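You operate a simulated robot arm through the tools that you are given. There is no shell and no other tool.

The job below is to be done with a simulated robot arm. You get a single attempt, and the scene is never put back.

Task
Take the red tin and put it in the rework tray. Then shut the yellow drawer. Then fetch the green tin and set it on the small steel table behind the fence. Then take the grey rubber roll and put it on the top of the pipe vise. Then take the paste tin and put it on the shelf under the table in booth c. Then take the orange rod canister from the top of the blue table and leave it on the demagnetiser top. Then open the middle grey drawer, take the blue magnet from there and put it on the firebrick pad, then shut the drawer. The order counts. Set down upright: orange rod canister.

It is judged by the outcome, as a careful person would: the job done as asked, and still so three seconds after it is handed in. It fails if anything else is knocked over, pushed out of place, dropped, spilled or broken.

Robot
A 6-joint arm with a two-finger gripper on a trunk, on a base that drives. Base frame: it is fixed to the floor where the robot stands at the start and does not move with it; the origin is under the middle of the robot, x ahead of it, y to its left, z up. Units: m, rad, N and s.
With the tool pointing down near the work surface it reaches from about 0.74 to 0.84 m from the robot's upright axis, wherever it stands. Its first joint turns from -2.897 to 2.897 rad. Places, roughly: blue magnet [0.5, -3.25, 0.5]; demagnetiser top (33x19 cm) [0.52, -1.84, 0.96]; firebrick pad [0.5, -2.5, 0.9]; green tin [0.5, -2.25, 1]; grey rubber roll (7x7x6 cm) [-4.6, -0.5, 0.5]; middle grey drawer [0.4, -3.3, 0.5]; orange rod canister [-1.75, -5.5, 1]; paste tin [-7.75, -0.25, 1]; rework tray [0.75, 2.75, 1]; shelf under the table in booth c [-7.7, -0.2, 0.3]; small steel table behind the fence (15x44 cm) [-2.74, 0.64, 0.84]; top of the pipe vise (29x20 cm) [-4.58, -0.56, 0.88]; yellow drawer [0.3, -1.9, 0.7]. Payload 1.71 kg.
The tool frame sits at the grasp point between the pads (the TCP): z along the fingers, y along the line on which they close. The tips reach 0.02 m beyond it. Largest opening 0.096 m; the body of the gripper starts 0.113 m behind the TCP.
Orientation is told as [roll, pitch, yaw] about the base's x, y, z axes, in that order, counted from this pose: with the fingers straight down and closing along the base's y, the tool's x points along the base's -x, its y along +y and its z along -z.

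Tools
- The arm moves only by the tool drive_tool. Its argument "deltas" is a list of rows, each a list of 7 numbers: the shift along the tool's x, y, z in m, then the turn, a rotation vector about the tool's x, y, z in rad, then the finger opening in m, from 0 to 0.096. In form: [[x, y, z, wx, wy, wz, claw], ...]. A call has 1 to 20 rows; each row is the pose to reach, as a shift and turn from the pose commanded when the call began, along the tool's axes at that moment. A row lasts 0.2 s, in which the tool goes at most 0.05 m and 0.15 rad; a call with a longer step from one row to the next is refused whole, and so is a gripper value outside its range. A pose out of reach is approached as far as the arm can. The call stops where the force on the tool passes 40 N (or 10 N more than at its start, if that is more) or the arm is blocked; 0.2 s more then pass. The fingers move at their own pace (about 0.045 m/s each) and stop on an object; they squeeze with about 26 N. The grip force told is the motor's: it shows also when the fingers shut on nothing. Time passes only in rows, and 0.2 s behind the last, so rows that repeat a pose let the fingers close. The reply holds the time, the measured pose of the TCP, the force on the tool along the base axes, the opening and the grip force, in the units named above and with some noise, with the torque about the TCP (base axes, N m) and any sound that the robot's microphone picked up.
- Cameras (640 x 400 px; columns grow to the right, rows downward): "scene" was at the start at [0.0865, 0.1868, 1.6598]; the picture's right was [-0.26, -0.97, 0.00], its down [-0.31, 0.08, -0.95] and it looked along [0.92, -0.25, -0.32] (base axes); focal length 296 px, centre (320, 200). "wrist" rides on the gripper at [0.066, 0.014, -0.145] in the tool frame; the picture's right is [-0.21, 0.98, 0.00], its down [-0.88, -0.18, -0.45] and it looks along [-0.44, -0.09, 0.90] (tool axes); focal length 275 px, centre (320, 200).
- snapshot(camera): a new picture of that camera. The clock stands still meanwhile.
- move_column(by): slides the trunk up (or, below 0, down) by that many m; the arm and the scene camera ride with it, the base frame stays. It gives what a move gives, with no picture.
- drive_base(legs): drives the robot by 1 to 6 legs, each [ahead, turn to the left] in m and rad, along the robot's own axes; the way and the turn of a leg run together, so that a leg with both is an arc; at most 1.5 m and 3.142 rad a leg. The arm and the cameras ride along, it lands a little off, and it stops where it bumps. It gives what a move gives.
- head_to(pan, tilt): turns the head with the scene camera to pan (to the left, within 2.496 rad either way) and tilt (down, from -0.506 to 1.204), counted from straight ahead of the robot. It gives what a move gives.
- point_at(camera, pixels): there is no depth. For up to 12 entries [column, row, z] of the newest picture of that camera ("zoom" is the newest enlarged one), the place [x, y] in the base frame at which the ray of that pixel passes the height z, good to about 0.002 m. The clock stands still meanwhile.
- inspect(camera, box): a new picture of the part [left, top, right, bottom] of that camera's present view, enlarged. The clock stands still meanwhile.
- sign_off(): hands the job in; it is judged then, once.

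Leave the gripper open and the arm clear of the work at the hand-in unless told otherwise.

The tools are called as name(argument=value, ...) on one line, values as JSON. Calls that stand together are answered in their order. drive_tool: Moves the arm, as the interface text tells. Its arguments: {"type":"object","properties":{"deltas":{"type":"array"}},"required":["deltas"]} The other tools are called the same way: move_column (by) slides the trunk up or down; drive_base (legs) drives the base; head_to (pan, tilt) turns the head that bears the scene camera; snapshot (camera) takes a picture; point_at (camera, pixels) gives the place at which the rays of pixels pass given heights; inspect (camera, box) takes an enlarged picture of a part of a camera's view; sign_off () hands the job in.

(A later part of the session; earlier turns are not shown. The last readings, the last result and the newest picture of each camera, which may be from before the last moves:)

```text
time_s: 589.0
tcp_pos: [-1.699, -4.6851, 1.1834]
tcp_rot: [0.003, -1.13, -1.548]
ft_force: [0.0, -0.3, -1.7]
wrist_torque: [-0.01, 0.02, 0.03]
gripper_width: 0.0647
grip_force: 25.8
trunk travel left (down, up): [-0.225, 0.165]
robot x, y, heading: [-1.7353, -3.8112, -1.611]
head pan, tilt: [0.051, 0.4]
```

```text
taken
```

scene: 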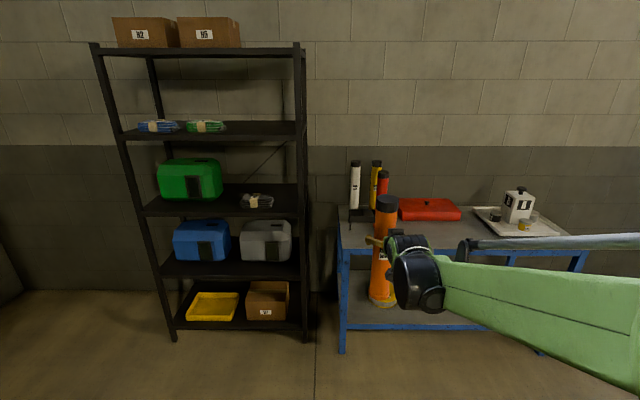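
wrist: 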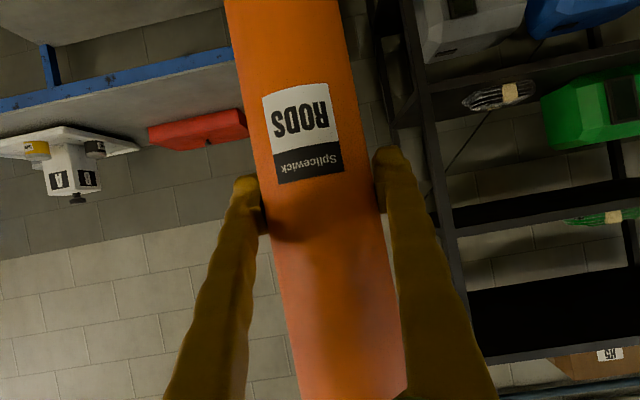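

The canister is held upright; the other three still stand. I turn the long way round over open floor, drive north to about (−0.95, −1.86), and turn to face the demagnetiser bench.

drive_base(legs=[[0.0, -1.75], [0.0, -1.734], [1.2, 0.0], [0.903, 0.0], [0.0, -1.188]])

snapshot(camera="scene")

snapshot(camera="wrist")

```text
time_s: 620.9
tcp_pos: [-0.0467, -1.7873, 1.1816]
tcp_rot: [0.002, -1.128, 0.082]
ft_force: [-0.4, 0.0, -1.7]
wrist_torque: [0.01, -0.02, -0.03]
gripper_width: 0.0626
grip_force: 26.8
trunk travel left (down, up): [-0.225, 0.165]
robot x, y, heading: [-0.9134, -1.8738, 0.018]
head pan, tilt: [0.051, 0.4]
```

```text
taken
```

scene: 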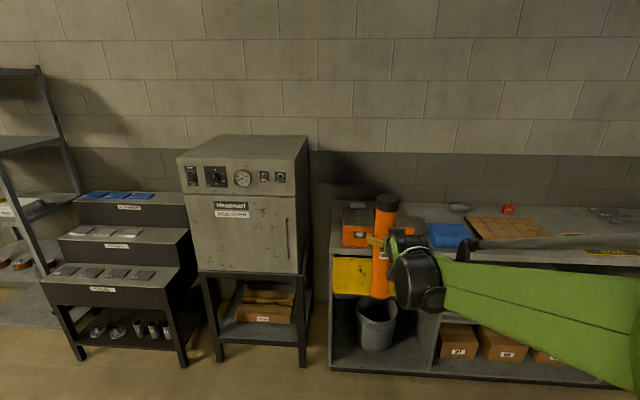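

```text
taken
```

wrist: 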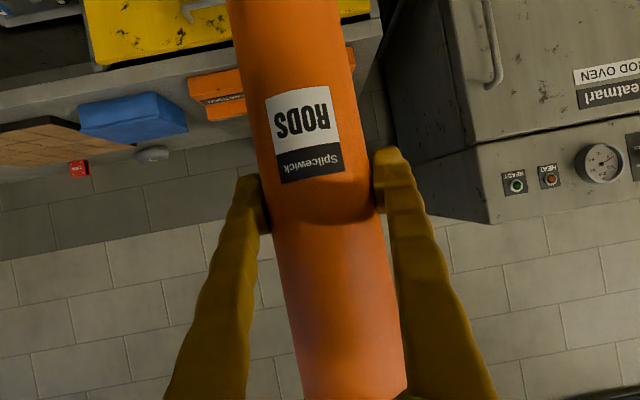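

In front of the bench, canister still firmly held. I raise it 6 cm (bottom then ≈ 1.03), and drive 0.28 m closer.

drive_tool(deltas=[[-0.027, 0, -0.013, 0, 0, 0, 0.04], [-0.0542, 0, -0.0257, 0, 0.0, 0, 0.04], [-0.0542, 0, -0.0257, 0, 0.0, 0, 0.04]])

drive_base(legs=[[0.28, 0.0]])

head_to(pan=-0.1, tilt=0.5)

snapshot(camera="scene")

inspect(camera="scene", box=[320, 120, 480, 300])

```text
time_s: 621.7
tcp_pos: [-0.0625, -1.7883, 1.253]
tcp_rot: [0.0, -1.141, 0.083]
ft_force: [1.4, -1.0, -2.1]
wrist_torque: [-0.01, 0.0, -0.01]
gripper_width: 0.0628
grip_force: 25.9
trunk travel left (down, up): [-0.225, 0.165]
robot x, y, heading: [-0.9149, -1.8687, 0.022]
head pan, tilt: [0.051, 0.4]
```

```text
time_s: 624.1
tcp_pos: [0.2148, -1.7803, 1.2541]
tcp_rot: [0.001, -1.142, 0.086]
ft_force: [-0.7, -0.7, -1.6]
wrist_torque: [0.01, 0.0, 0.01]
gripper_width: 0.0629
grip_force: 26.1
trunk travel left (down, up): [-0.225, 0.165]
robot x, y, heading: [-0.6339, -1.8634, 0.018]
head pan, tilt: [0.051, 0.4]
```

```text
time_s: 624.9
tcp_pos: [0.1924, -1.7829, 1.2678]
tcp_rot: [-0.002, -1.161, 0.087]
ft_force: [-1.5, -0.3, -2.1]
wrist_torque: [0.02, 0.0, -0.02]
gripper_width: 0.0629
grip_force: 25.9
trunk travel left (down, up): [-0.225, 0.165]
robot x, y, heading: [-0.6354, -1.863, 0.022]
head pan, tilt: [-0.099, 0.499]
```

```text
taken
```

scene: 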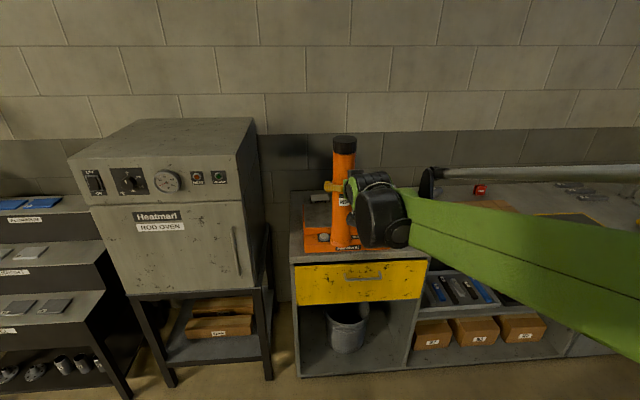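

```text
2.22 times, centred on (400, 210) of scene
```

zoom: 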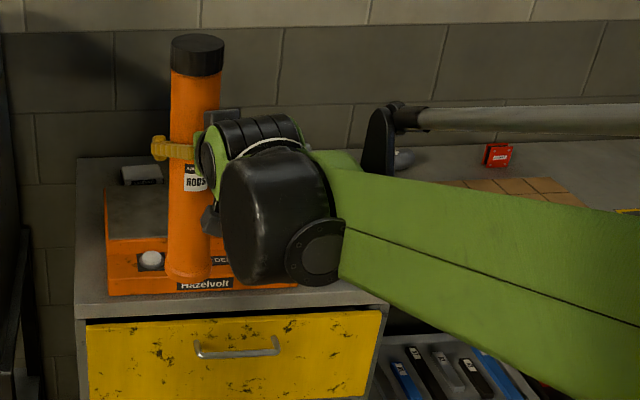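

point_at(camera="zoom", pixels=[[106, 240, 0.96], [108, 190, 0.96], [165, 237, 0.96], [150, 260, 0.96], [106, 258, 0.94], [106, 295, 0.9], [140, 175, 0.93], [163, 190, 0.96]])

snapshot(camera="wrist")

```text
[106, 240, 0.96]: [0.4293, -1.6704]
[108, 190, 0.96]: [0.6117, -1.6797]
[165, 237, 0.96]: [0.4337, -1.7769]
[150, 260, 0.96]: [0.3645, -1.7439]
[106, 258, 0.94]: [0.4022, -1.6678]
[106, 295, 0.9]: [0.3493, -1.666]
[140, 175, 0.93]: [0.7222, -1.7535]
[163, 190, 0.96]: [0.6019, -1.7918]
```

```text
taken
```

wrist: 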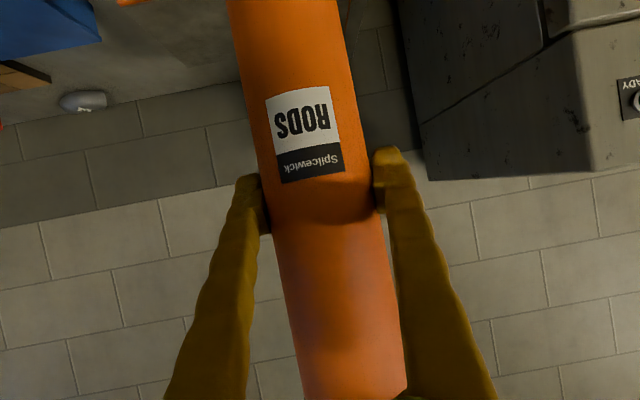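

The demagnetiser's grey top spans x 0.43–0.61, y −1.67…−2.0 at z 0.96. I'll set the canister at about (0.515, −1.745), left of the dark stripe. First above it at z ≈ 1.25, restoring the exact pitch it was gripped at.

drive_tool(deltas=[[-0.0138, 0.001, 0.0375, 0, 0.006, 0, 0.04], [-0.0277, 0.002, 0.075, 0, 0.012, 0, 0.04], [-0.0415, 0.003, 0.1126, 0, 0.018, 0, 0.04], [-0.0554, 0.004, 0.15, 0, 0.024, 0, 0.04], [-0.0692, 0.005, 0.1877, 0, 0.03, 0, 0.04], [-0.083, 0.006, 0.2252, 0, 0.036, 0, 0.04], [-0.097, 0.007, 0.2628, 0, 0.042, 0, 0.04], [-0.1108, 0.0082, 0.3003, 0, 0.047, 0, 0.04], [-0.1108, 0.0082, 0.3003, 0, 0.047, 0, 0.04]])

snapshot(camera="scene")

inspect(camera="scene", box=[280, 60, 480, 280])

```text
time_s: 626.9
tcp_pos: [0.5146, -1.7492, 1.247]
tcp_rot: [-0.003, -1.112, 0.089]
ft_force: [0.0, -0.5, -2.2]
wrist_torque: [0.01, -0.02, 0.01]
gripper_width: 0.0623
grip_force: 26.3
trunk travel left (down, up): [-0.225, 0.165]
robot x, y, heading: [-0.6323, -1.8617, 0.021]
head pan, tilt: [-0.099, 0.499]
```

```text
taken
```

scene: 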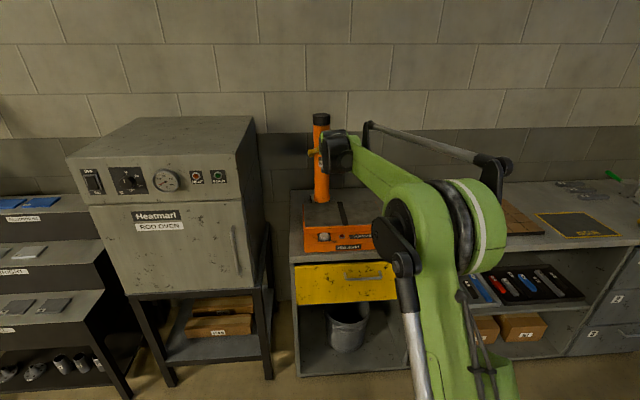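

```text
1.82 times, centred on (380, 170) of scene
```

zoom: 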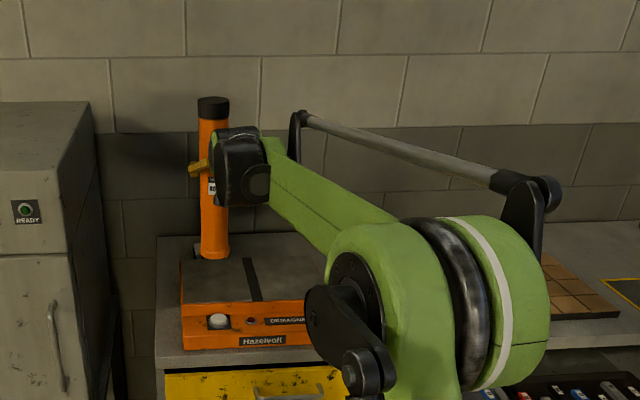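

The canister hovers over the free left half of the top. I lower 6 cm, then in small steps.

drive_tool(deltas=[[0.018, 0, 0.0089, 0, 0, 0, 0.04], [0.0359, 0, 0.0177, 0, 0, 0, 0.04], [0.0538, 0, 0.0266, 0, 0, 0, 0.04], [0.0538, 0, 0.0266, 0, 0, 0, 0.04]])

inspect(camera="scene", box=[280, 100, 400, 270])

```text
time_s: 627.9
tcp_pos: [0.5131, -1.7472, 1.1875]
tcp_rot: [-0.002, -1.112, 0.087]
ft_force: [-0.8, -0.5, -1.7]
wrist_torque: [-0.02, -0.04, 0.04]
gripper_width: 0.0625
grip_force: 26.0
trunk travel left (down, up): [-0.225, 0.165]
robot x, y, heading: [-0.6354, -1.8645, 0.024]
head pan, tilt: [-0.099, 0.499]
```

```text
2.35 times, centred on (340, 185) of scene
```

zoom: 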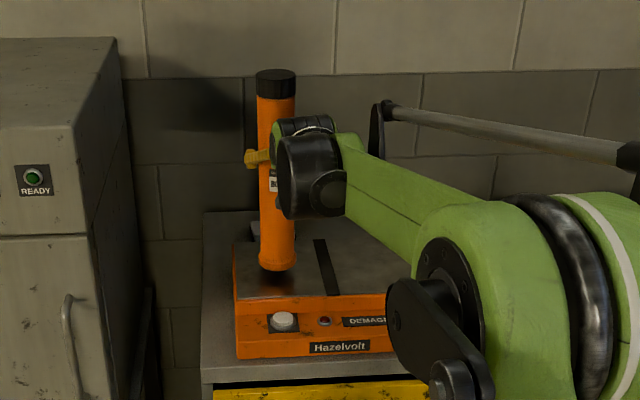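

Almost down (gap visible above its shadow). Small steps now.

drive_tool(deltas=[[0.0036, 0, 0.0018, 0, 0, 0, 0.04], [0.0072, 0, 0.0035, 0, 0, 0, 0.04], [0.0072, 0, 0.0035, 0, 0, 0, 0.04]])

```text
time_s: 628.6
tcp_pos: [0.5122, -1.7479, 1.1803]
tcp_rot: [-0.001, -1.112, 0.088]
ft_force: [-0.2, 0.3, -1.6]
wrist_torque: [0.02, 0.0, -0.03]
gripper_width: 0.0625
grip_force: 26.4
trunk travel left (down, up): [-0.225, 0.165]
robot x, y, heading: [-0.6342, -1.863, 0.024]
head pan, tilt: [-0.099, 0.499]
```

drive_tool(deltas=[[0.0027, 0, 0.0013, 0, 0, 0, 0.04], [0.0054, 0, 0.0027, 0, 0, 0, 0.04], [0.0054, 0, 0.0027, 0, 0, 0, 0.04]])

```text
time_s: 629.5
tcp_pos: [0.5143, -1.747, 1.1733]
tcp_rot: [-0.001, -1.112, 0.087]
ft_force: [-0.1, 0.4, -1.4]
wrist_torque: [-0.04, 0.03, 0.03]
gripper_width: 0.0624
grip_force: 26.6
trunk travel left (down, up): [-0.225, 0.165]
robot x, y, heading: [-0.6326, -1.8624, 0.023]
head pan, tilt: [-0.099, 0.499]
```

drive_tool(deltas=[[0.0018, 0, 0.0009, 0, 0, 0, 0.04], [0.0036, 0, 0.0018, 0, 0, 0, 0.04], [0.0036, 0, 0.0018, 0, 0, 0, 0.04]])

inspect(camera="scene", box=[280, 100, 400, 270])

```text
time_s: 630.2
tcp_pos: [0.5128, -1.747, 1.1704]
tcp_rot: [-0.002, -1.111, 0.087]
ft_force: [1.0, -0.7, 1.8]
wrist_torque: [-0.01, -0.14, -0.03]
gripper_width: 0.0626
grip_force: 26.0
trunk travel left (down, up): [-0.225, 0.165]
robot x, y, heading: [-0.6352, -1.8586, 0.022]
head pan, tilt: [-0.099, 0.499]
```

```text
2.35 times, centred on (340, 185) of scene
```

zoom: 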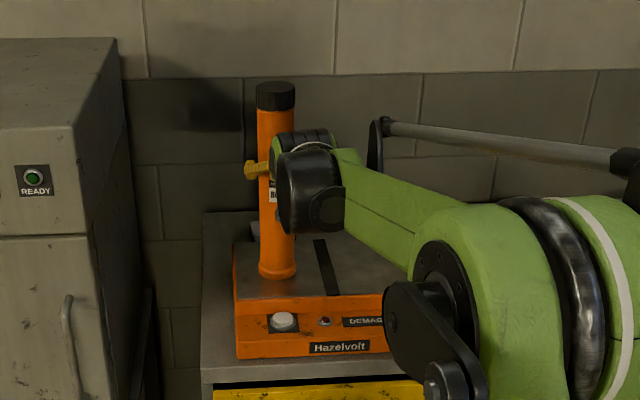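

Contact begins (+1.8 N). I lower 1.5 mm more to seat it.

drive_tool(deltas=[[0.0013, 0, 0.0007, 0, 0, 0, 0.04], [0.0013, 0, 0.0007, 0, 0, 0, 0.04]])

```text
time_s: 630.9
tcp_pos: [0.513, -1.7473, 1.169]
tcp_rot: [-0.003, -1.114, 0.088]
ft_force: [1.8, -2.8, 14.6]
wrist_torque: [0.02, -0.38, -0.05]
gripper_width: 0.0624
grip_force: 25.9
trunk travel left (down, up): [-0.225, 0.165]
robot x, y, heading: [-0.6321, -1.8617, 0.016]
head pan, tilt: [-0.099, 0.499]
```

Seated flat (14.6 N, no offset). I open the fingers slowly.

drive_tool(deltas=[[0, 0, 0, 0, 0, 0, 0.06], [0, 0, 0, 0, 0, 0, 0.066], [0, 0, 0, 0, 0, 0, 0.074], [0, 0, 0, 0, 0, 0, 0.084], [0, 0, 0, 0, 0, 0, 0.094], [0, 0, 0, 0, 0, 0, 0.094]])

snapshot(camera="wrist")

inspect(camera="scene", box=[280, 100, 400, 270])

```text
time_s: 632.2
tcp_pos: [0.513, -1.7481, 1.1673]
tcp_rot: [-0.002, -1.112, 0.087]
ft_force: [-0.1, 0.7, 0.8]
wrist_torque: [0.03, -0.02, -0.02]
gripper_width: 0.094
grip_force: 0.2
trunk travel left (down, up): [-0.225, 0.165]
robot x, y, heading: [-0.6375, -1.863, 0.027]
head pan, tilt: [-0.099, 0.499]
```

```text
taken
```

wrist: 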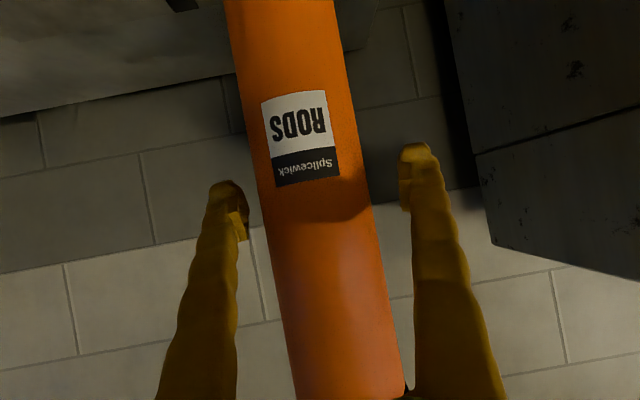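

```text
2.35 times, centred on (340, 185) of scene
```

zoom: 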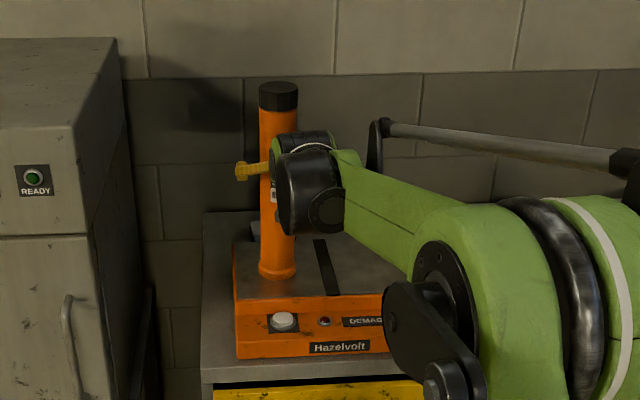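

The canister stands upright by itself. I withdraw straight back.

drive_tool(deltas=[[0.009, 0, -0.018, 0, 0, 0, 0.094], [0.022, 0, -0.045, 0, 0, 0, 0.094], [0.04, 0, -0.081, 0, 0, 0, 0.094], [0.058, 0, -0.117, 0, 0, 0, 0.094], [0.076, 0, -0.153, 0, 0, 0, 0.094], [0.093, 0, -0.188, 0, 0, 0, 0.094], [0.111, 0, -0.224, 0, 0, 0, 0.094], [0.129, 0, -0.26, 0, 0, 0, 0.094]])

snapshot(camera="scene")

```text
time_s: 634.0
tcp_pos: [0.2254, -1.7711, 1.1658]
tcp_rot: [-0.001, -1.113, 0.086]
ft_force: [-0.2, -0.2, 0.0]
wrist_torque: [0.03, -0.02, 0.0]
gripper_width: 0.094
grip_force: 0.0
trunk travel left (down, up): [-0.225, 0.165]
robot x, y, heading: [-0.6353, -1.863, 0.021]
head pan, tilt: [-0.099, 0.499]
```

```text
taken
```

scene: 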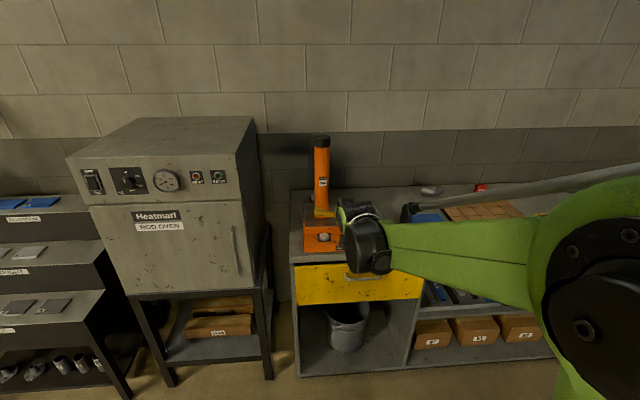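

The orange canister stands upright on the demagnetiser. Last: the middle grey drawer at (0.4, −3.3). I back off to x ≈ −1.03, drive south to y ≈ −3.3 and face the bench.

drive_base(legs=[[-0.4, 0.0], [0.0, -1.592], [1.44, 0.0], [0.0, 1.571]])

head_to(pan=0.1, tilt=0.55)

snapshot(camera="scene")

snapshot(camera="wrist")

```text
time_s: 658.4
tcp_pos: [-0.1852, -3.2736, 1.166]
tcp_rot: [-0.001, -1.11, 0.019]
ft_force: [-0.1, 0.3, 0.3]
wrist_torque: [0.01, 0.01, 0.03]
gripper_width: 0.0938
grip_force: 0.0
trunk travel left (down, up): [-0.225, 0.165]
robot x, y, heading: [-1.049, -3.3086, -0.041]
head pan, tilt: [-0.099, 0.499]
```

```text
time_s: 659.1
tcp_pos: [-0.1999, -3.2726, 1.177]
tcp_rot: [-0.004, -1.124, 0.02]
ft_force: [1.2, -0.3, 0.3]
wrist_torque: [0.0, -0.02, -0.01]
gripper_width: 0.094
grip_force: 0.1
trunk travel left (down, up): [-0.225, 0.165]
robot x, y, heading: [-1.0484, -3.313, -0.047]
head pan, tilt: [0.099, 0.55]
```

```text
taken
```

scene: 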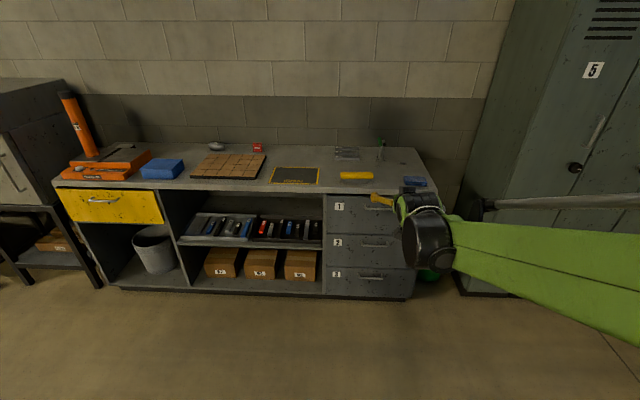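

```text
taken
```

wrist: 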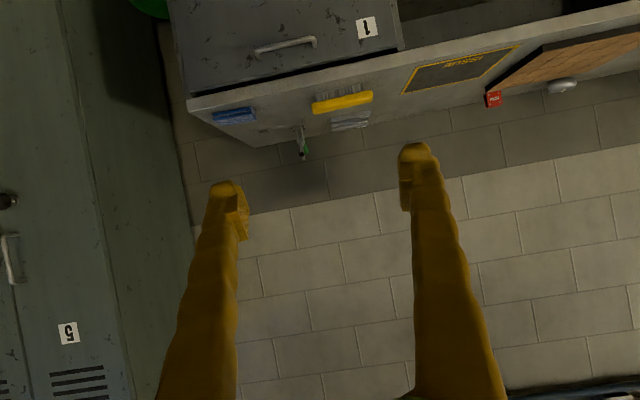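

The drawers are numbered 1–3; the middle one is "2". I zoom in on the handles.

inspect(camera="scene", box=[310, 170, 450, 310])

point_at(camera="scene", pixels=[[326, 293, 0.05], [415, 300, 0.05], [328, 195, 0.87], [328, 232, 0.7], [337, 243, 0.65], [375, 246, 0.62], [300, 172, 0.9]])

```text
2.86 times, centred on (380, 240) of scene
```

zoom: 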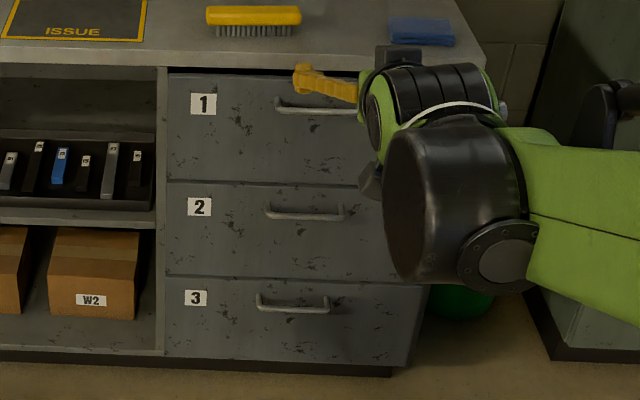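

```text
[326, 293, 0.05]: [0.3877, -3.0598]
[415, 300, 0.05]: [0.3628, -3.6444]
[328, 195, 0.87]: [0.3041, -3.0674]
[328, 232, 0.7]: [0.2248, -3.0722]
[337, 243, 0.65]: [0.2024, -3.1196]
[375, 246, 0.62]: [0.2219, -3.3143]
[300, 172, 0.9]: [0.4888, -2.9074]
```

point_at(camera="zoom", pixels=[[305, 214, 0.6], [305, 214, 0.55], [266, 209, 0.6], [342, 215, 0.6], [170, 183, 0.64], [168, 277, 0.5], [168, 277, 0.45], [420, 283, 0.45], [305, 108, 0.8], [305, 108, 0.75], [199, 207, 0.6]])

```text
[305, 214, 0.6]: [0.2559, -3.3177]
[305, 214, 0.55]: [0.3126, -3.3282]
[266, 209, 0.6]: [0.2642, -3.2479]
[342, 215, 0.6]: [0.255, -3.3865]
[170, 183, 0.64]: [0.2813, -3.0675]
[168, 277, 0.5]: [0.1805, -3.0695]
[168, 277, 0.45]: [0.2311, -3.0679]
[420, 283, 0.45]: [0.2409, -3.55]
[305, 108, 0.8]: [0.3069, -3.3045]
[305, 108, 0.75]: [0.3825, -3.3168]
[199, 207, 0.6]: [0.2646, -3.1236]
```

Drawer 2: face at x ≈ 0.295, y −3.07…−3.56, z 0.39…0.63; handle bar at z ≈ 0.597, x ≈ 0.26, y −3.25…−3.39. I'll pinch the bar with the fingers closing vertically and pull with the base. First I square up the heading, come closer and lower the trunk.

drive_base(legs=[[0.0, 0.045], [0.25, 0.0]])

move_column(by=-0.2)

```text
time_s: 661.8
tcp_pos: [0.0471, -3.2393, 1.1787]
tcp_rot: [-0.006, -1.127, 0.062]
ft_force: [0.3, 0.0, 0.4]
wrist_torque: [0.02, 0.02, -0.03]
gripper_width: 0.0938
grip_force: 0.0
trunk travel left (down, up): [-0.225, 0.165]
robot x, y, heading: [-0.7979, -3.3136, -0.01]
head pan, tilt: [0.099, 0.55]
```

```text
time_s: 664.0
tcp_pos: [0.0304, -3.2383, 0.9905]
tcp_rot: [-0.007, -1.14, 0.062]
ft_force: [0.5, 0.1, 0.0]
wrist_torque: [-0.02, 0.01, 0.01]
gripper_width: 0.0942
grip_force: 0.0
trunk travel left (down, up): [-0.025, 0.365]
robot x, y, heading: [-0.7942, -3.3121, -0.005]
head pan, tilt: [0.099, 0.55]
```

Now I roll the gripper 90° about its own axis (fingers closing vertically) while moving to (0.08, −3.317, 0.78).

drive_tool(deltas=[[0.0156, -0.0074, 0.0117, 0, 0, 0.1428, 0.08], [0.0313, -0.0149, 0.0234, 0, 0, 0.2856, 0.06], [0.0469, -0.0223, 0.0351, 0, 0, 0.4284, 0.06], [0.0625, -0.0298, 0.0468, 0, 0, 0.5712, 0.06], [0.0782, -0.0372, 0.0585, 0, 0, 0.714, 0.06], [0.0938, -0.0447, 0.0701, 0, 0, 0.8568, 0.06], [0.1095, -0.0521, 0.0818, 0, 0, 0.9996, 0.06], [0.1251, -0.0596, 0.0935, 0, 0, 1.1424, 0.06], [0.1407, -0.067, 0.1052, 0, 0, 1.2852, 0.06], [0.1564, -0.0745, 0.1169, 0, 0, 1.428, 0.06], [0.172, -0.0819, 0.1286, 0, 0, 1.5708, 0.06], [0.172, -0.0819, 0.1286, 0, 0, 1.5708, 0.06]])

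snapshot(camera="wrist")

snapshot(camera="scene")

```text
time_s: 666.6
tcp_pos: [0.0793, -3.3191, 0.7793]
tcp_rot: [1.141, -0.002, -1.516]
ft_force: [-0.1, -0.1, -0.6]
wrist_torque: [-0.01, 0.0, 0.03]
gripper_width: 0.0598
grip_force: 0.1
trunk travel left (down, up): [-0.025, 0.365]
robot x, y, heading: [-0.7938, -3.3142, -0.007]
head pan, tilt: [0.099, 0.55]
```

```text
taken
```

wrist: 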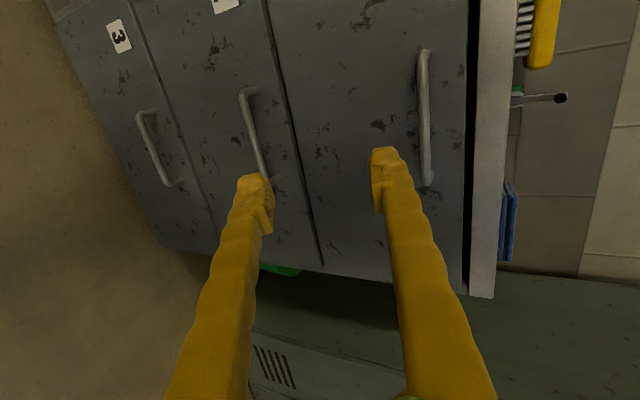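

```text
taken
```

scene: 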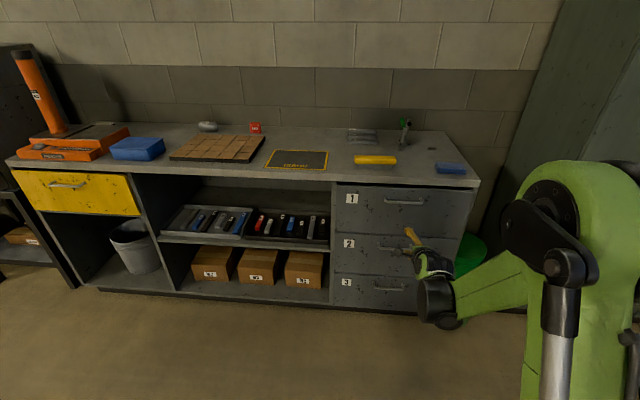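

The gripper is rolled; in the wrist view (right = up) handle 2's bar runs from (243,90) to (270,182). I check the bar position with both cameras.

inspect(camera="wrist", box=[120, 40, 360, 220])

point_at(camera="wrist", pixels=[[254, 135, 0.58], [254, 135, 0.6], [254, 135, 0.62], [246, 92, 0.6], [268, 180, 0.6], [424, 115, 0.83], [424, 115, 0.8]])

inspect(camera="scene", box=[320, 180, 480, 320])

```text
2.22 times, centred on (240, 130) of wrist
```

zoom: 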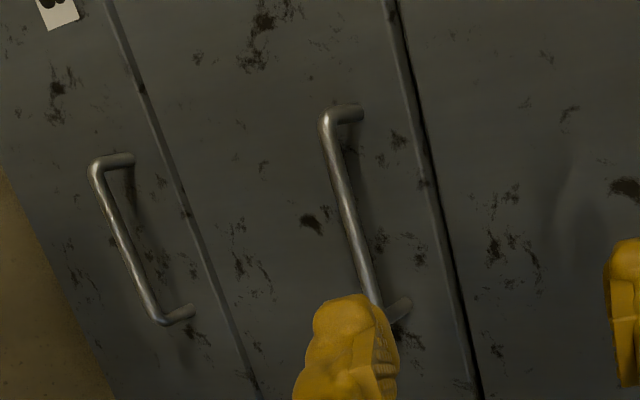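

```text
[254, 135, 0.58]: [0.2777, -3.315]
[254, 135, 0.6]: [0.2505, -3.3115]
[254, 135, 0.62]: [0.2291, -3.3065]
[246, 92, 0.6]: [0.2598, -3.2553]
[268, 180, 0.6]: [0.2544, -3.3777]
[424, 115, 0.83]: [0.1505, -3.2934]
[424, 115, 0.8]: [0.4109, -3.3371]
```

```text
2.86 times, centred on (400, 250) of scene
```

zoom: 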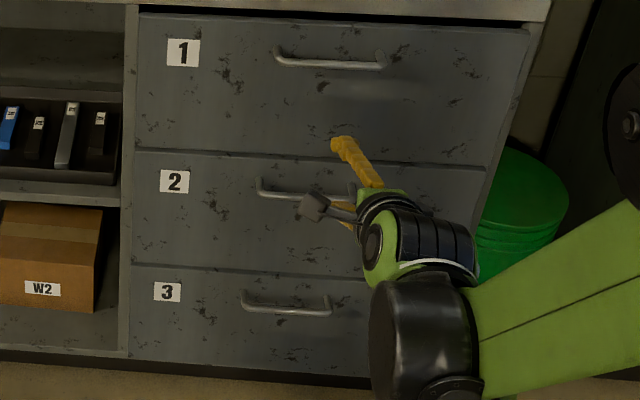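

point_at(camera="zoom", pixels=[[280, 193, 0.58], [280, 193, 0.6], [280, 193, 0.62], [262, 190, 0.6], [330, 65, 0.84], [330, 65, 0.82], [135, 152, 0.64], [290, 310, 0.37], [290, 310, 0.35]])

```text
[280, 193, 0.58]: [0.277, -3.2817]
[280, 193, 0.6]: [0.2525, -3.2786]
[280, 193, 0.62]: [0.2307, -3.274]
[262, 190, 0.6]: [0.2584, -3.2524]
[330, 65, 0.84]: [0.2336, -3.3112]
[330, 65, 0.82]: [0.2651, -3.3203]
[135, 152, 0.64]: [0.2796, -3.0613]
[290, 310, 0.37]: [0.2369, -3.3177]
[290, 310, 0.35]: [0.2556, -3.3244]
```

Both views agree on the bar's line; target (0.262, −3.317, 0.594). I first line up on it, 12 cm short.

drive_tool(deltas=[[-0.002, -0.0185, 0.024, 0, 0, 0, 0.06], [-0.003, -0.037, 0.048, 0, 0, 0, 0.06], [-0.005, -0.0555, 0.072, 0, 0, 0, 0.06], [-0.006, -0.074, 0.096, 0, 0, 0, 0.06], [-0.008, -0.0925, 0.12, 0, 0, 0, 0.06], [-0.008, -0.0925, 0.12, 0, 0, 0, 0.06]])

snapshot(camera="wrist")

inspect(camera="scene", box=[320, 180, 480, 320])

```text
time_s: 668.0
tcp_pos: [0.15, -3.3215, 0.6486]
tcp_rot: [1.142, -0.004, -1.513]
ft_force: [0.1, 0.1, 0.1]
wrist_torque: [0.01, -0.02, -0.01]
gripper_width: 0.0599
grip_force: 0.1
trunk travel left (down, up): [-0.025, 0.365]
robot x, y, heading: [-0.7993, -3.3132, -0.009]
head pan, tilt: [0.099, 0.55]
```

```text
taken
```

wrist: 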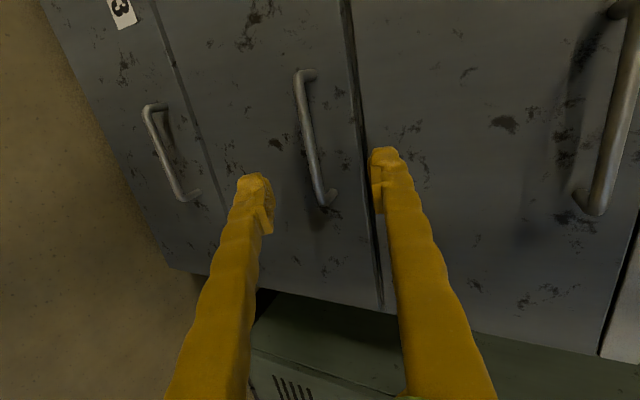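

```text
2.86 times, centred on (400, 250) of scene
```

zoom: 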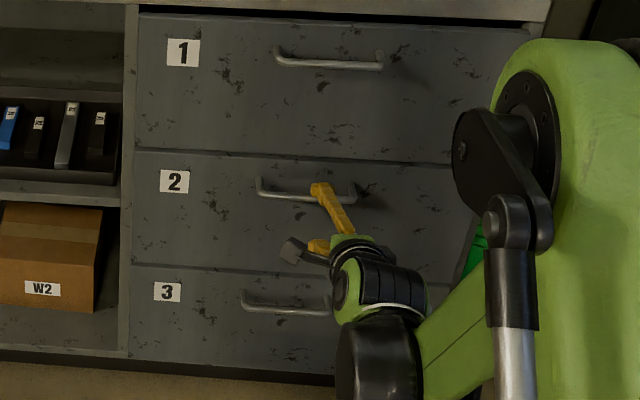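

point_at(camera="wrist", pixels=[[311, 140, 0.57], [311, 140, 0.58], [311, 140, 0.59], [311, 140, 0.6], [299, 80, 0.59], [325, 200, 0.59], [352, 140, 0.63]])

```text
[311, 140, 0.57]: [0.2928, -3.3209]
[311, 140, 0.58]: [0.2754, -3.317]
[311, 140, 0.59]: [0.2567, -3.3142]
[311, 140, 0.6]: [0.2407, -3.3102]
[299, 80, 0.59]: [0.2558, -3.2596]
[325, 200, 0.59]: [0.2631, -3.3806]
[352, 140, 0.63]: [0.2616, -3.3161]
```

Refined bar position: about (0.28, −3.317, 0.577). I advance 13.5 cm along the tool axis, 1 cm lower.

drive_tool(deltas=[[0, -0.003, 0.03, 0, 0, 0, 0.06], [0, -0.006, 0.06, 0, 0, 0, 0.06], [0, -0.009, 0.09, 0, 0, 0, 0.06], [0, -0.01, 0.115, 0, 0, 0, 0.06], [0, -0.01, 0.135, 0, 0, 0, 0.06], [0, -0.01, 0.135, 0, 0, 0, 0.06]])

snapshot(camera="wrist")

inspect(camera="scene", box=[340, 190, 460, 290])

```text
time_s: 669.4
tcp_pos: [0.2697, -3.3156, 0.584]
tcp_rot: [1.141, -0.002, -1.515]
ft_force: [-0.2, 0.7, -0.9]
wrist_torque: [-0.02, -0.01, 0.0]
gripper_width: 0.0599
grip_force: 0.0
trunk travel left (down, up): [-0.025, 0.365]
robot x, y, heading: [-0.7991, -3.3105, -0.006]
head pan, tilt: [0.099, 0.55]
```

```text
taken
```

wrist: 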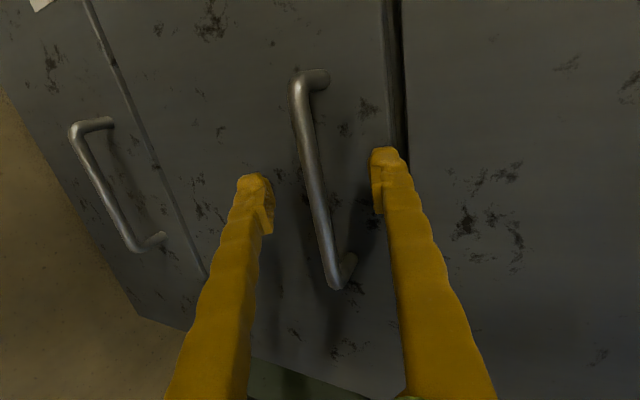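

```text
4.00 times, centred on (400, 240) of scene
```

zoom: 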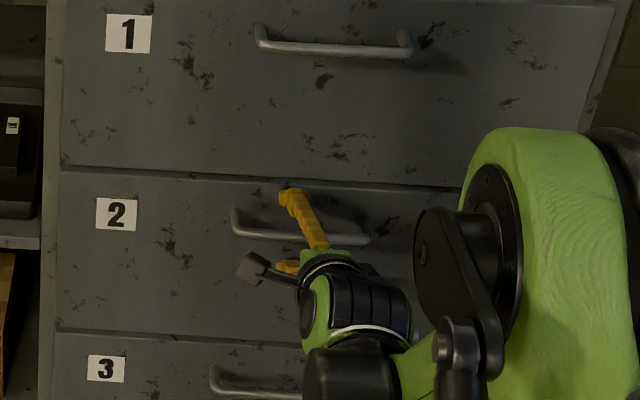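

The bar is between the fingers but still ~2 cm beyond the TCP. I advance 1.6 cm more and close.

drive_tool(deltas=[[0, 0, 0.008, 0, 0, 0, 0.06], [0, 0, 0.016, 0, 0, 0, 0.06], [0, 0, 0.016, 0, 0, 0, 0.06]])

drive_tool(deltas=[[0, 0, 0, 0, 0, 0, 0.03], [0, 0, 0, 0, 0, 0, 0.01], [0, 0, 0, 0, 0, 0, 0.0], [0, 0, 0, 0, 0, 0, 0.0], [0, 0, 0, 0, 0, 0, 0.0]])

snapshot(camera="wrist")

```text
time_s: 670.2
tcp_pos: [0.2814, -3.3136, 0.5762]
tcp_rot: [1.141, -0.002, -1.513]
ft_force: [-33.1, -2.2, 8.8]
wrist_torque: [0.0, -1.21, -0.2]
gripper_width: 0.0592
grip_force: 0.0
trunk travel left (down, up): [-0.025, 0.365]
robot x, y, heading: [-0.8007, -3.3119, -0.01]
head pan, tilt: [0.099, 0.55]
```

```text
time_s: 671.4
tcp_pos: [0.2838, -3.3137, 0.5727]
tcp_rot: [1.137, -0.001, -1.513]
ft_force: [-21.9, -1.1, -24.8]
wrist_torque: [0.55, -0.12, -0.22]
gripper_width: 0.0065
grip_force: 35.2
trunk travel left (down, up): [-0.025, 0.365]
robot x, y, heading: [-0.7964, -3.3106, -0.007]
head pan, tilt: [0.099, 0.55]
```

```text
taken
```

wrist: 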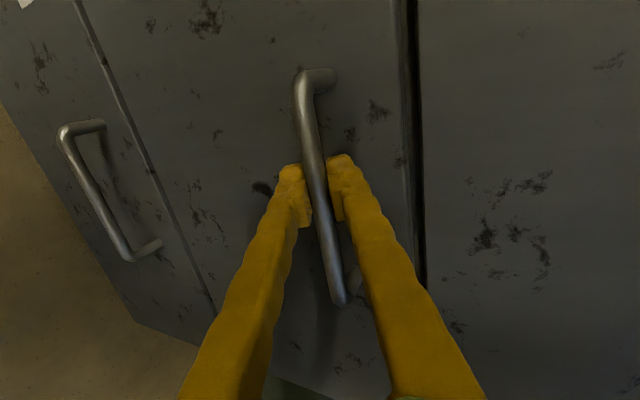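

The bar is pinched between the fingers. I pull by driving the base back, first 8 cm, and check.

drive_base(legs=[[-0.08, 0.0]])

snapshot(camera="wrist")

inspect(camera="scene", box=[320, 170, 480, 320])

```text
time_s: 672.6
tcp_pos: [0.2038, -3.313, 0.5734]
tcp_rot: [1.139, -0.001, -1.512]
ft_force: [1.6, -0.6, -29.5]
wrist_torque: [0.54, -0.18, -0.2]
gripper_width: 0.0063
grip_force: 34.8
trunk travel left (down, up): [-0.025, 0.365]
robot x, y, heading: [-0.8783, -3.3086, -0.005]
head pan, tilt: [0.099, 0.55]
```

```text
taken
```

wrist: 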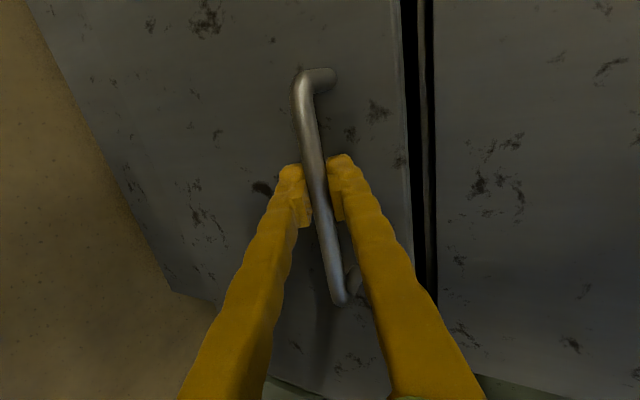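

```text
2.67 times, centred on (400, 245) of scene
```

zoom: 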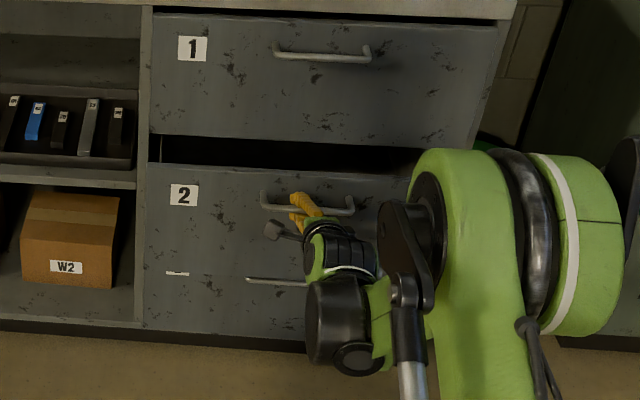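

The drawer comes out with the gripper. I continue pulling another 0.22 m.

drive_base(legs=[[-0.22, 0.0]])

snapshot(camera="scene")

inspect(camera="scene", box=[320, 150, 520, 320])

```text
time_s: 673.2
tcp_pos: [0.174, -3.3137, 0.6094]
tcp_rot: [1.163, -0.002, -1.508]
ft_force: [-6.6, 2.3, -75.4]
wrist_torque: [0.37, -0.2, -0.74]
gripper_width: 0.0771
grip_force: 34.8
trunk travel left (down, up): [-0.025, 0.365]
robot x, y, heading: [-0.8785, -3.312, -0.002]
head pan, tilt: [0.099, 0.55]
stopped in leg 1: the force on the tool passed its limit at 102 N (the readings are from after the stop); the commanded pose is now the measured one
```

```text
taken
```

scene: 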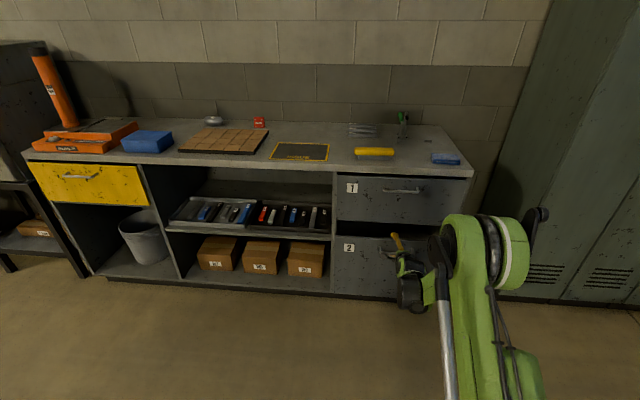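

```text
2.35 times, centred on (420, 235) of scene
```

zoom: 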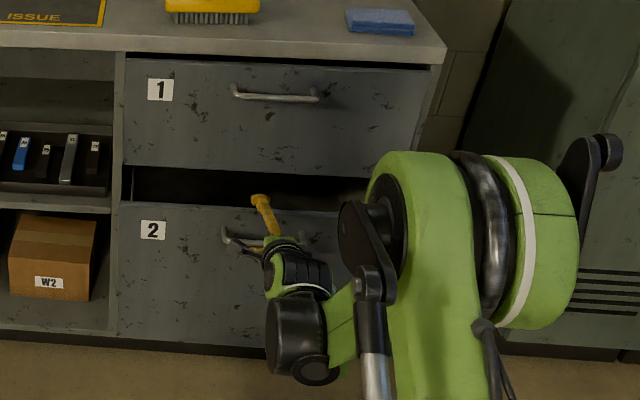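

The pull was stopped by a force spike (102 N) and the fingers were forced open. I look closely before doing anything else.

snapshot(camera="wrist")

inspect(camera="scene", box=[370, 210, 470, 300])

```text
taken
```

wrist: 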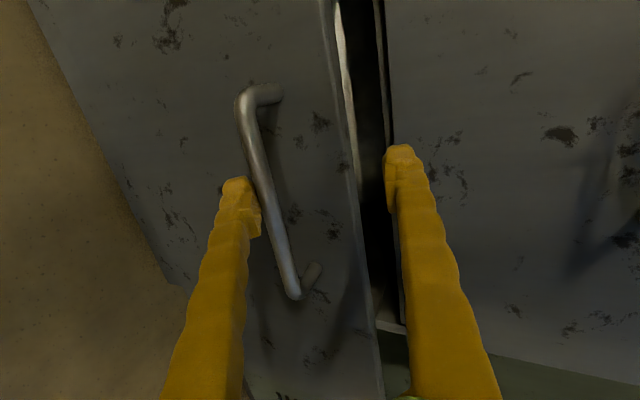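

```text
4.44 times, centred on (420, 255) of scene
```

zoom: 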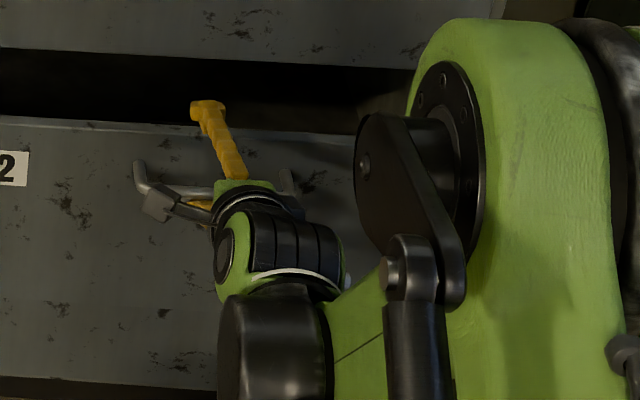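

The upper finger has slipped above the drawer's top edge and the lower one is below the bar. I open the fingers in place to release the stress.

drive_tool(deltas=[[0, 0, 0, 0, 0, 0, 0.09], [0, 0, 0, 0, 0, 0, 0.09], [0, 0, 0, 0, 0, 0, 0.09]])

snapshot(camera="wrist")

```text
time_s: 674.0
tcp_pos: [0.1745, -3.3127, 0.6151]
tcp_rot: [1.172, -0.004, -1.512]
ft_force: [-0.1, -1.1, -0.3]
wrist_torque: [0.0, 0.03, -0.01]
gripper_width: 0.09
grip_force: 0.1
trunk travel left (down, up): [-0.025, 0.365]
robot x, y, heading: [-0.8799, -3.3116, -0.005]
head pan, tilt: [0.099, 0.55]
```

```text
taken
```

wrist: 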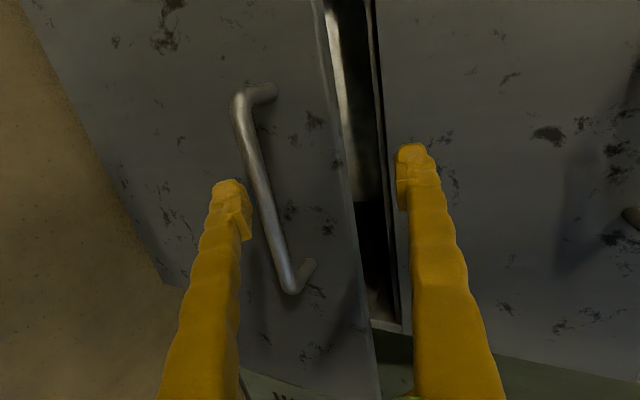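

Stress released; the drawer is partly open. I'll change method: withdraw, roll the gripper back, and hook the closed fingertips behind the drawer's front panel from above to pull it. First I withdraw and roll back.

drive_tool(deltas=[[0, 0, -0.03, 0, 0, 0, 0.09], [0, 0, -0.065, 0, 0, 0, 0.09], [0, 0.02, -0.1, 0, 0, 0, 0.07], [0, 0.05, -0.13, 0, 0, -0.1, 0.04], [0, 0.08, -0.14, 0, 0, -0.24, 0.02], [0, 0.11, -0.14, 0, 0, -0.38, 0.0], [0, 0.14, -0.14, 0, 0, -0.52, 0.0], [0, 0.16, -0.14, 0, 0, -0.66, 0.0], [0, 0.18, -0.14, 0, 0, -0.8, 0.0], [0, 0.18, -0.14, 0, 0, -0.94, 0.0], [0, 0.18, -0.14, 0, 0, -1.08, 0.0], [0, 0.18, -0.14, 0, 0, -1.22, 0.0], [0, 0.18, -0.14, 0, 0, -1.36, 0.0], [0, 0.18, -0.14, 0, 0, -1.5, 0.0], [0, 0.18, -0.14, 0, 0, -1.5708, 0.0], [0, 0.18, -0.14, 0, 0, -1.5708, 0.0]])

snapshot(camera="scene")

snapshot(camera="wrist")

```text
time_s: 677.4
tcp_pos: [0.1149, -3.3159, 0.8357]
tcp_rot: [-0.016, -1.17, 0.071]
ft_force: [-0.6, -0.5, 0.2]
wrist_torque: [0.03, 0.01, -0.01]
gripper_width: 0.0002
grip_force: 26.4
trunk travel left (down, up): [-0.025, 0.365]
robot x, y, heading: [-0.8782, -3.311, -0.006]
head pan, tilt: [0.099, 0.55]
```

```text
taken
```

scene: 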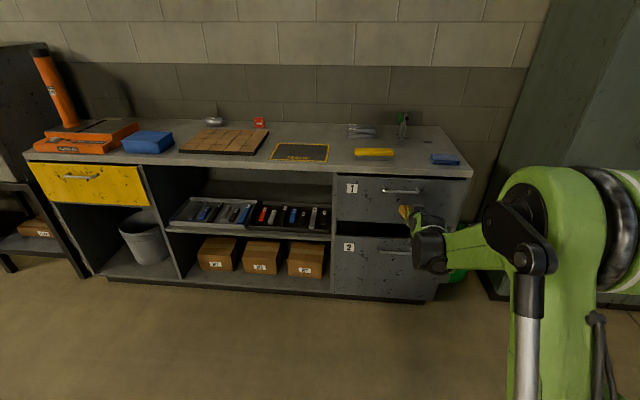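

```text
taken
```

wrist: 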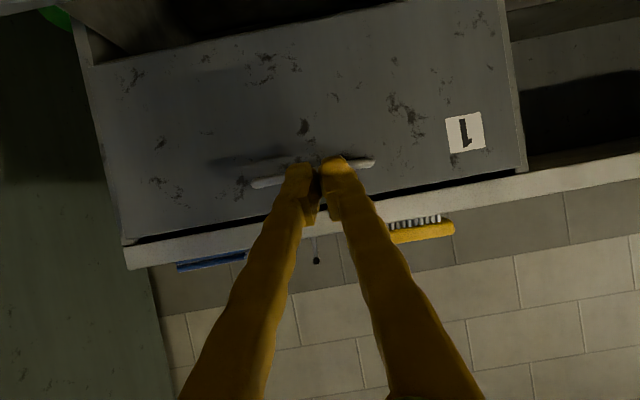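

inspect(camera="scene", box=[320, 160, 480, 310])

point_at(camera="zoom", pixels=[[45, 197, 0.63], [45, 197, 0.62], [48, 205, 0.63], [300, 203, 0.63], [38, 355, 0.39], [45, 165, 0.65], [250, 233, 0.58], [285, 300, 0.4]])

```text
2.67 times, centred on (400, 235) of scene
```

zoom: 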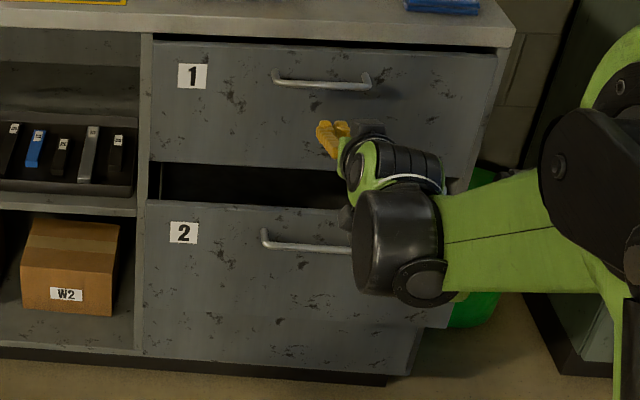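

```text
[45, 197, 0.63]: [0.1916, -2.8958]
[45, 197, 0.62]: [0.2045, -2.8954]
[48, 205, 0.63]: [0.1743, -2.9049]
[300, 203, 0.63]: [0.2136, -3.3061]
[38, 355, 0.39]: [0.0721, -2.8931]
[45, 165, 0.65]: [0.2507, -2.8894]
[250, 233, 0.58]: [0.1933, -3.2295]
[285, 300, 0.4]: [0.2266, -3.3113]
```

The panel's top edge is now at x ≈ 0.215, z ≈ 0.63: the drawer is about 9 cm open. I steepen the tool to pitch −0.5 with closed fingers, then bring the base 0.1 m nearer.

drive_tool(deltas=[[0.0107, 0.001, -0.0074, 0.0, 0.134, 0.005, 0.0], [0.0214, 0.0015, -0.0147, 0.0, 0.268, 0.011, 0.0], [0.0322, 0.002, -0.022, 0.0, 0.402, 0.016, 0.0], [0.0429, 0.003, -0.0294, 0.0, 0.536, 0.022, 0.0], [0.0536, 0.0039, -0.0368, 0.0, 0.67, 0.027, 0.0], [0.0536, 0.0039, -0.0368, 0.0, 0.67, 0.027, 0.0]])

drive_base(legs=[[0.1, 0.0]])

snapshot(camera="wrist")

```text
time_s: 678.8
tcp_pos: [0.059, -3.3153, 0.8002]
tcp_rot: [0.018, -0.5, 0.033]
ft_force: [0.1, 0.5, -0.7]
wrist_torque: [0.0, 0.01, -0.03]
gripper_width: 0.0
grip_force: 25.6
trunk travel left (down, up): [-0.025, 0.365]
robot x, y, heading: [-0.8784, -3.3125, -0.003]
head pan, tilt: [0.099, 0.55]
```

```text
time_s: 680.2
tcp_pos: [0.1616, -3.3156, 0.8002]
tcp_rot: [0.017, -0.501, 0.033]
ft_force: [0.1, 0.5, 0.8]
wrist_torque: [-0.01, -0.03, 0.02]
gripper_width: 0.0
grip_force: 25.9
trunk travel left (down, up): [-0.025, 0.365]
robot x, y, heading: [-0.7732, -3.3115, -0.003]
head pan, tilt: [0.099, 0.55]
```

```text
taken
```

wrist: 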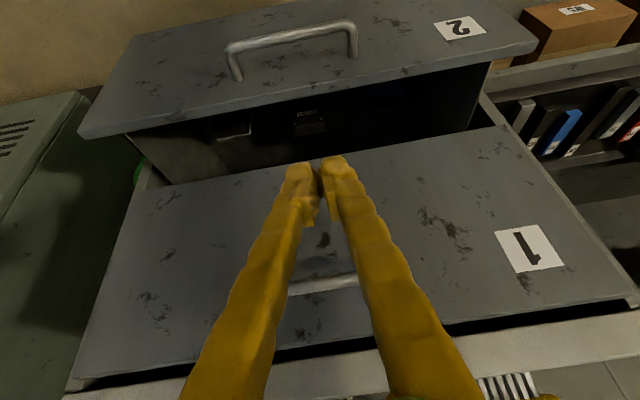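

From above I now see the open part of drawer 2 with items inside. I measure the panel's top edge and the gap.

inspect(camera="wrist", box=[100, 20, 540, 220])

point_at(camera="wrist", pixels=[[310, 96, 0.63], [310, 90, 0.63], [310, 162, 0.63], [200, 120, 0.63], [450, 66, 0.63], [235, 130, 0.5], [310, 122, 0.5]])

```text
1.45 times, centred on (320, 120) of wrist
```

zoom: 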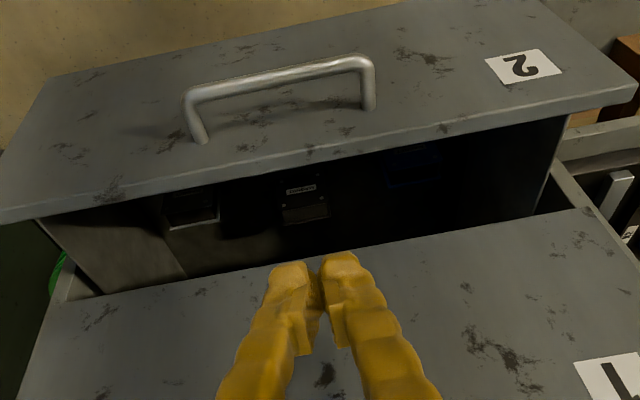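

```text
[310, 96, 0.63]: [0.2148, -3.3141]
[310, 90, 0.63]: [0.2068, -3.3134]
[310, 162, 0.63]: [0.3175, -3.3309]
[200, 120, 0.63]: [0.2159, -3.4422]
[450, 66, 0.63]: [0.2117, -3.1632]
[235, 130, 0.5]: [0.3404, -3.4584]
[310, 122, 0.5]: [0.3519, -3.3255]
```

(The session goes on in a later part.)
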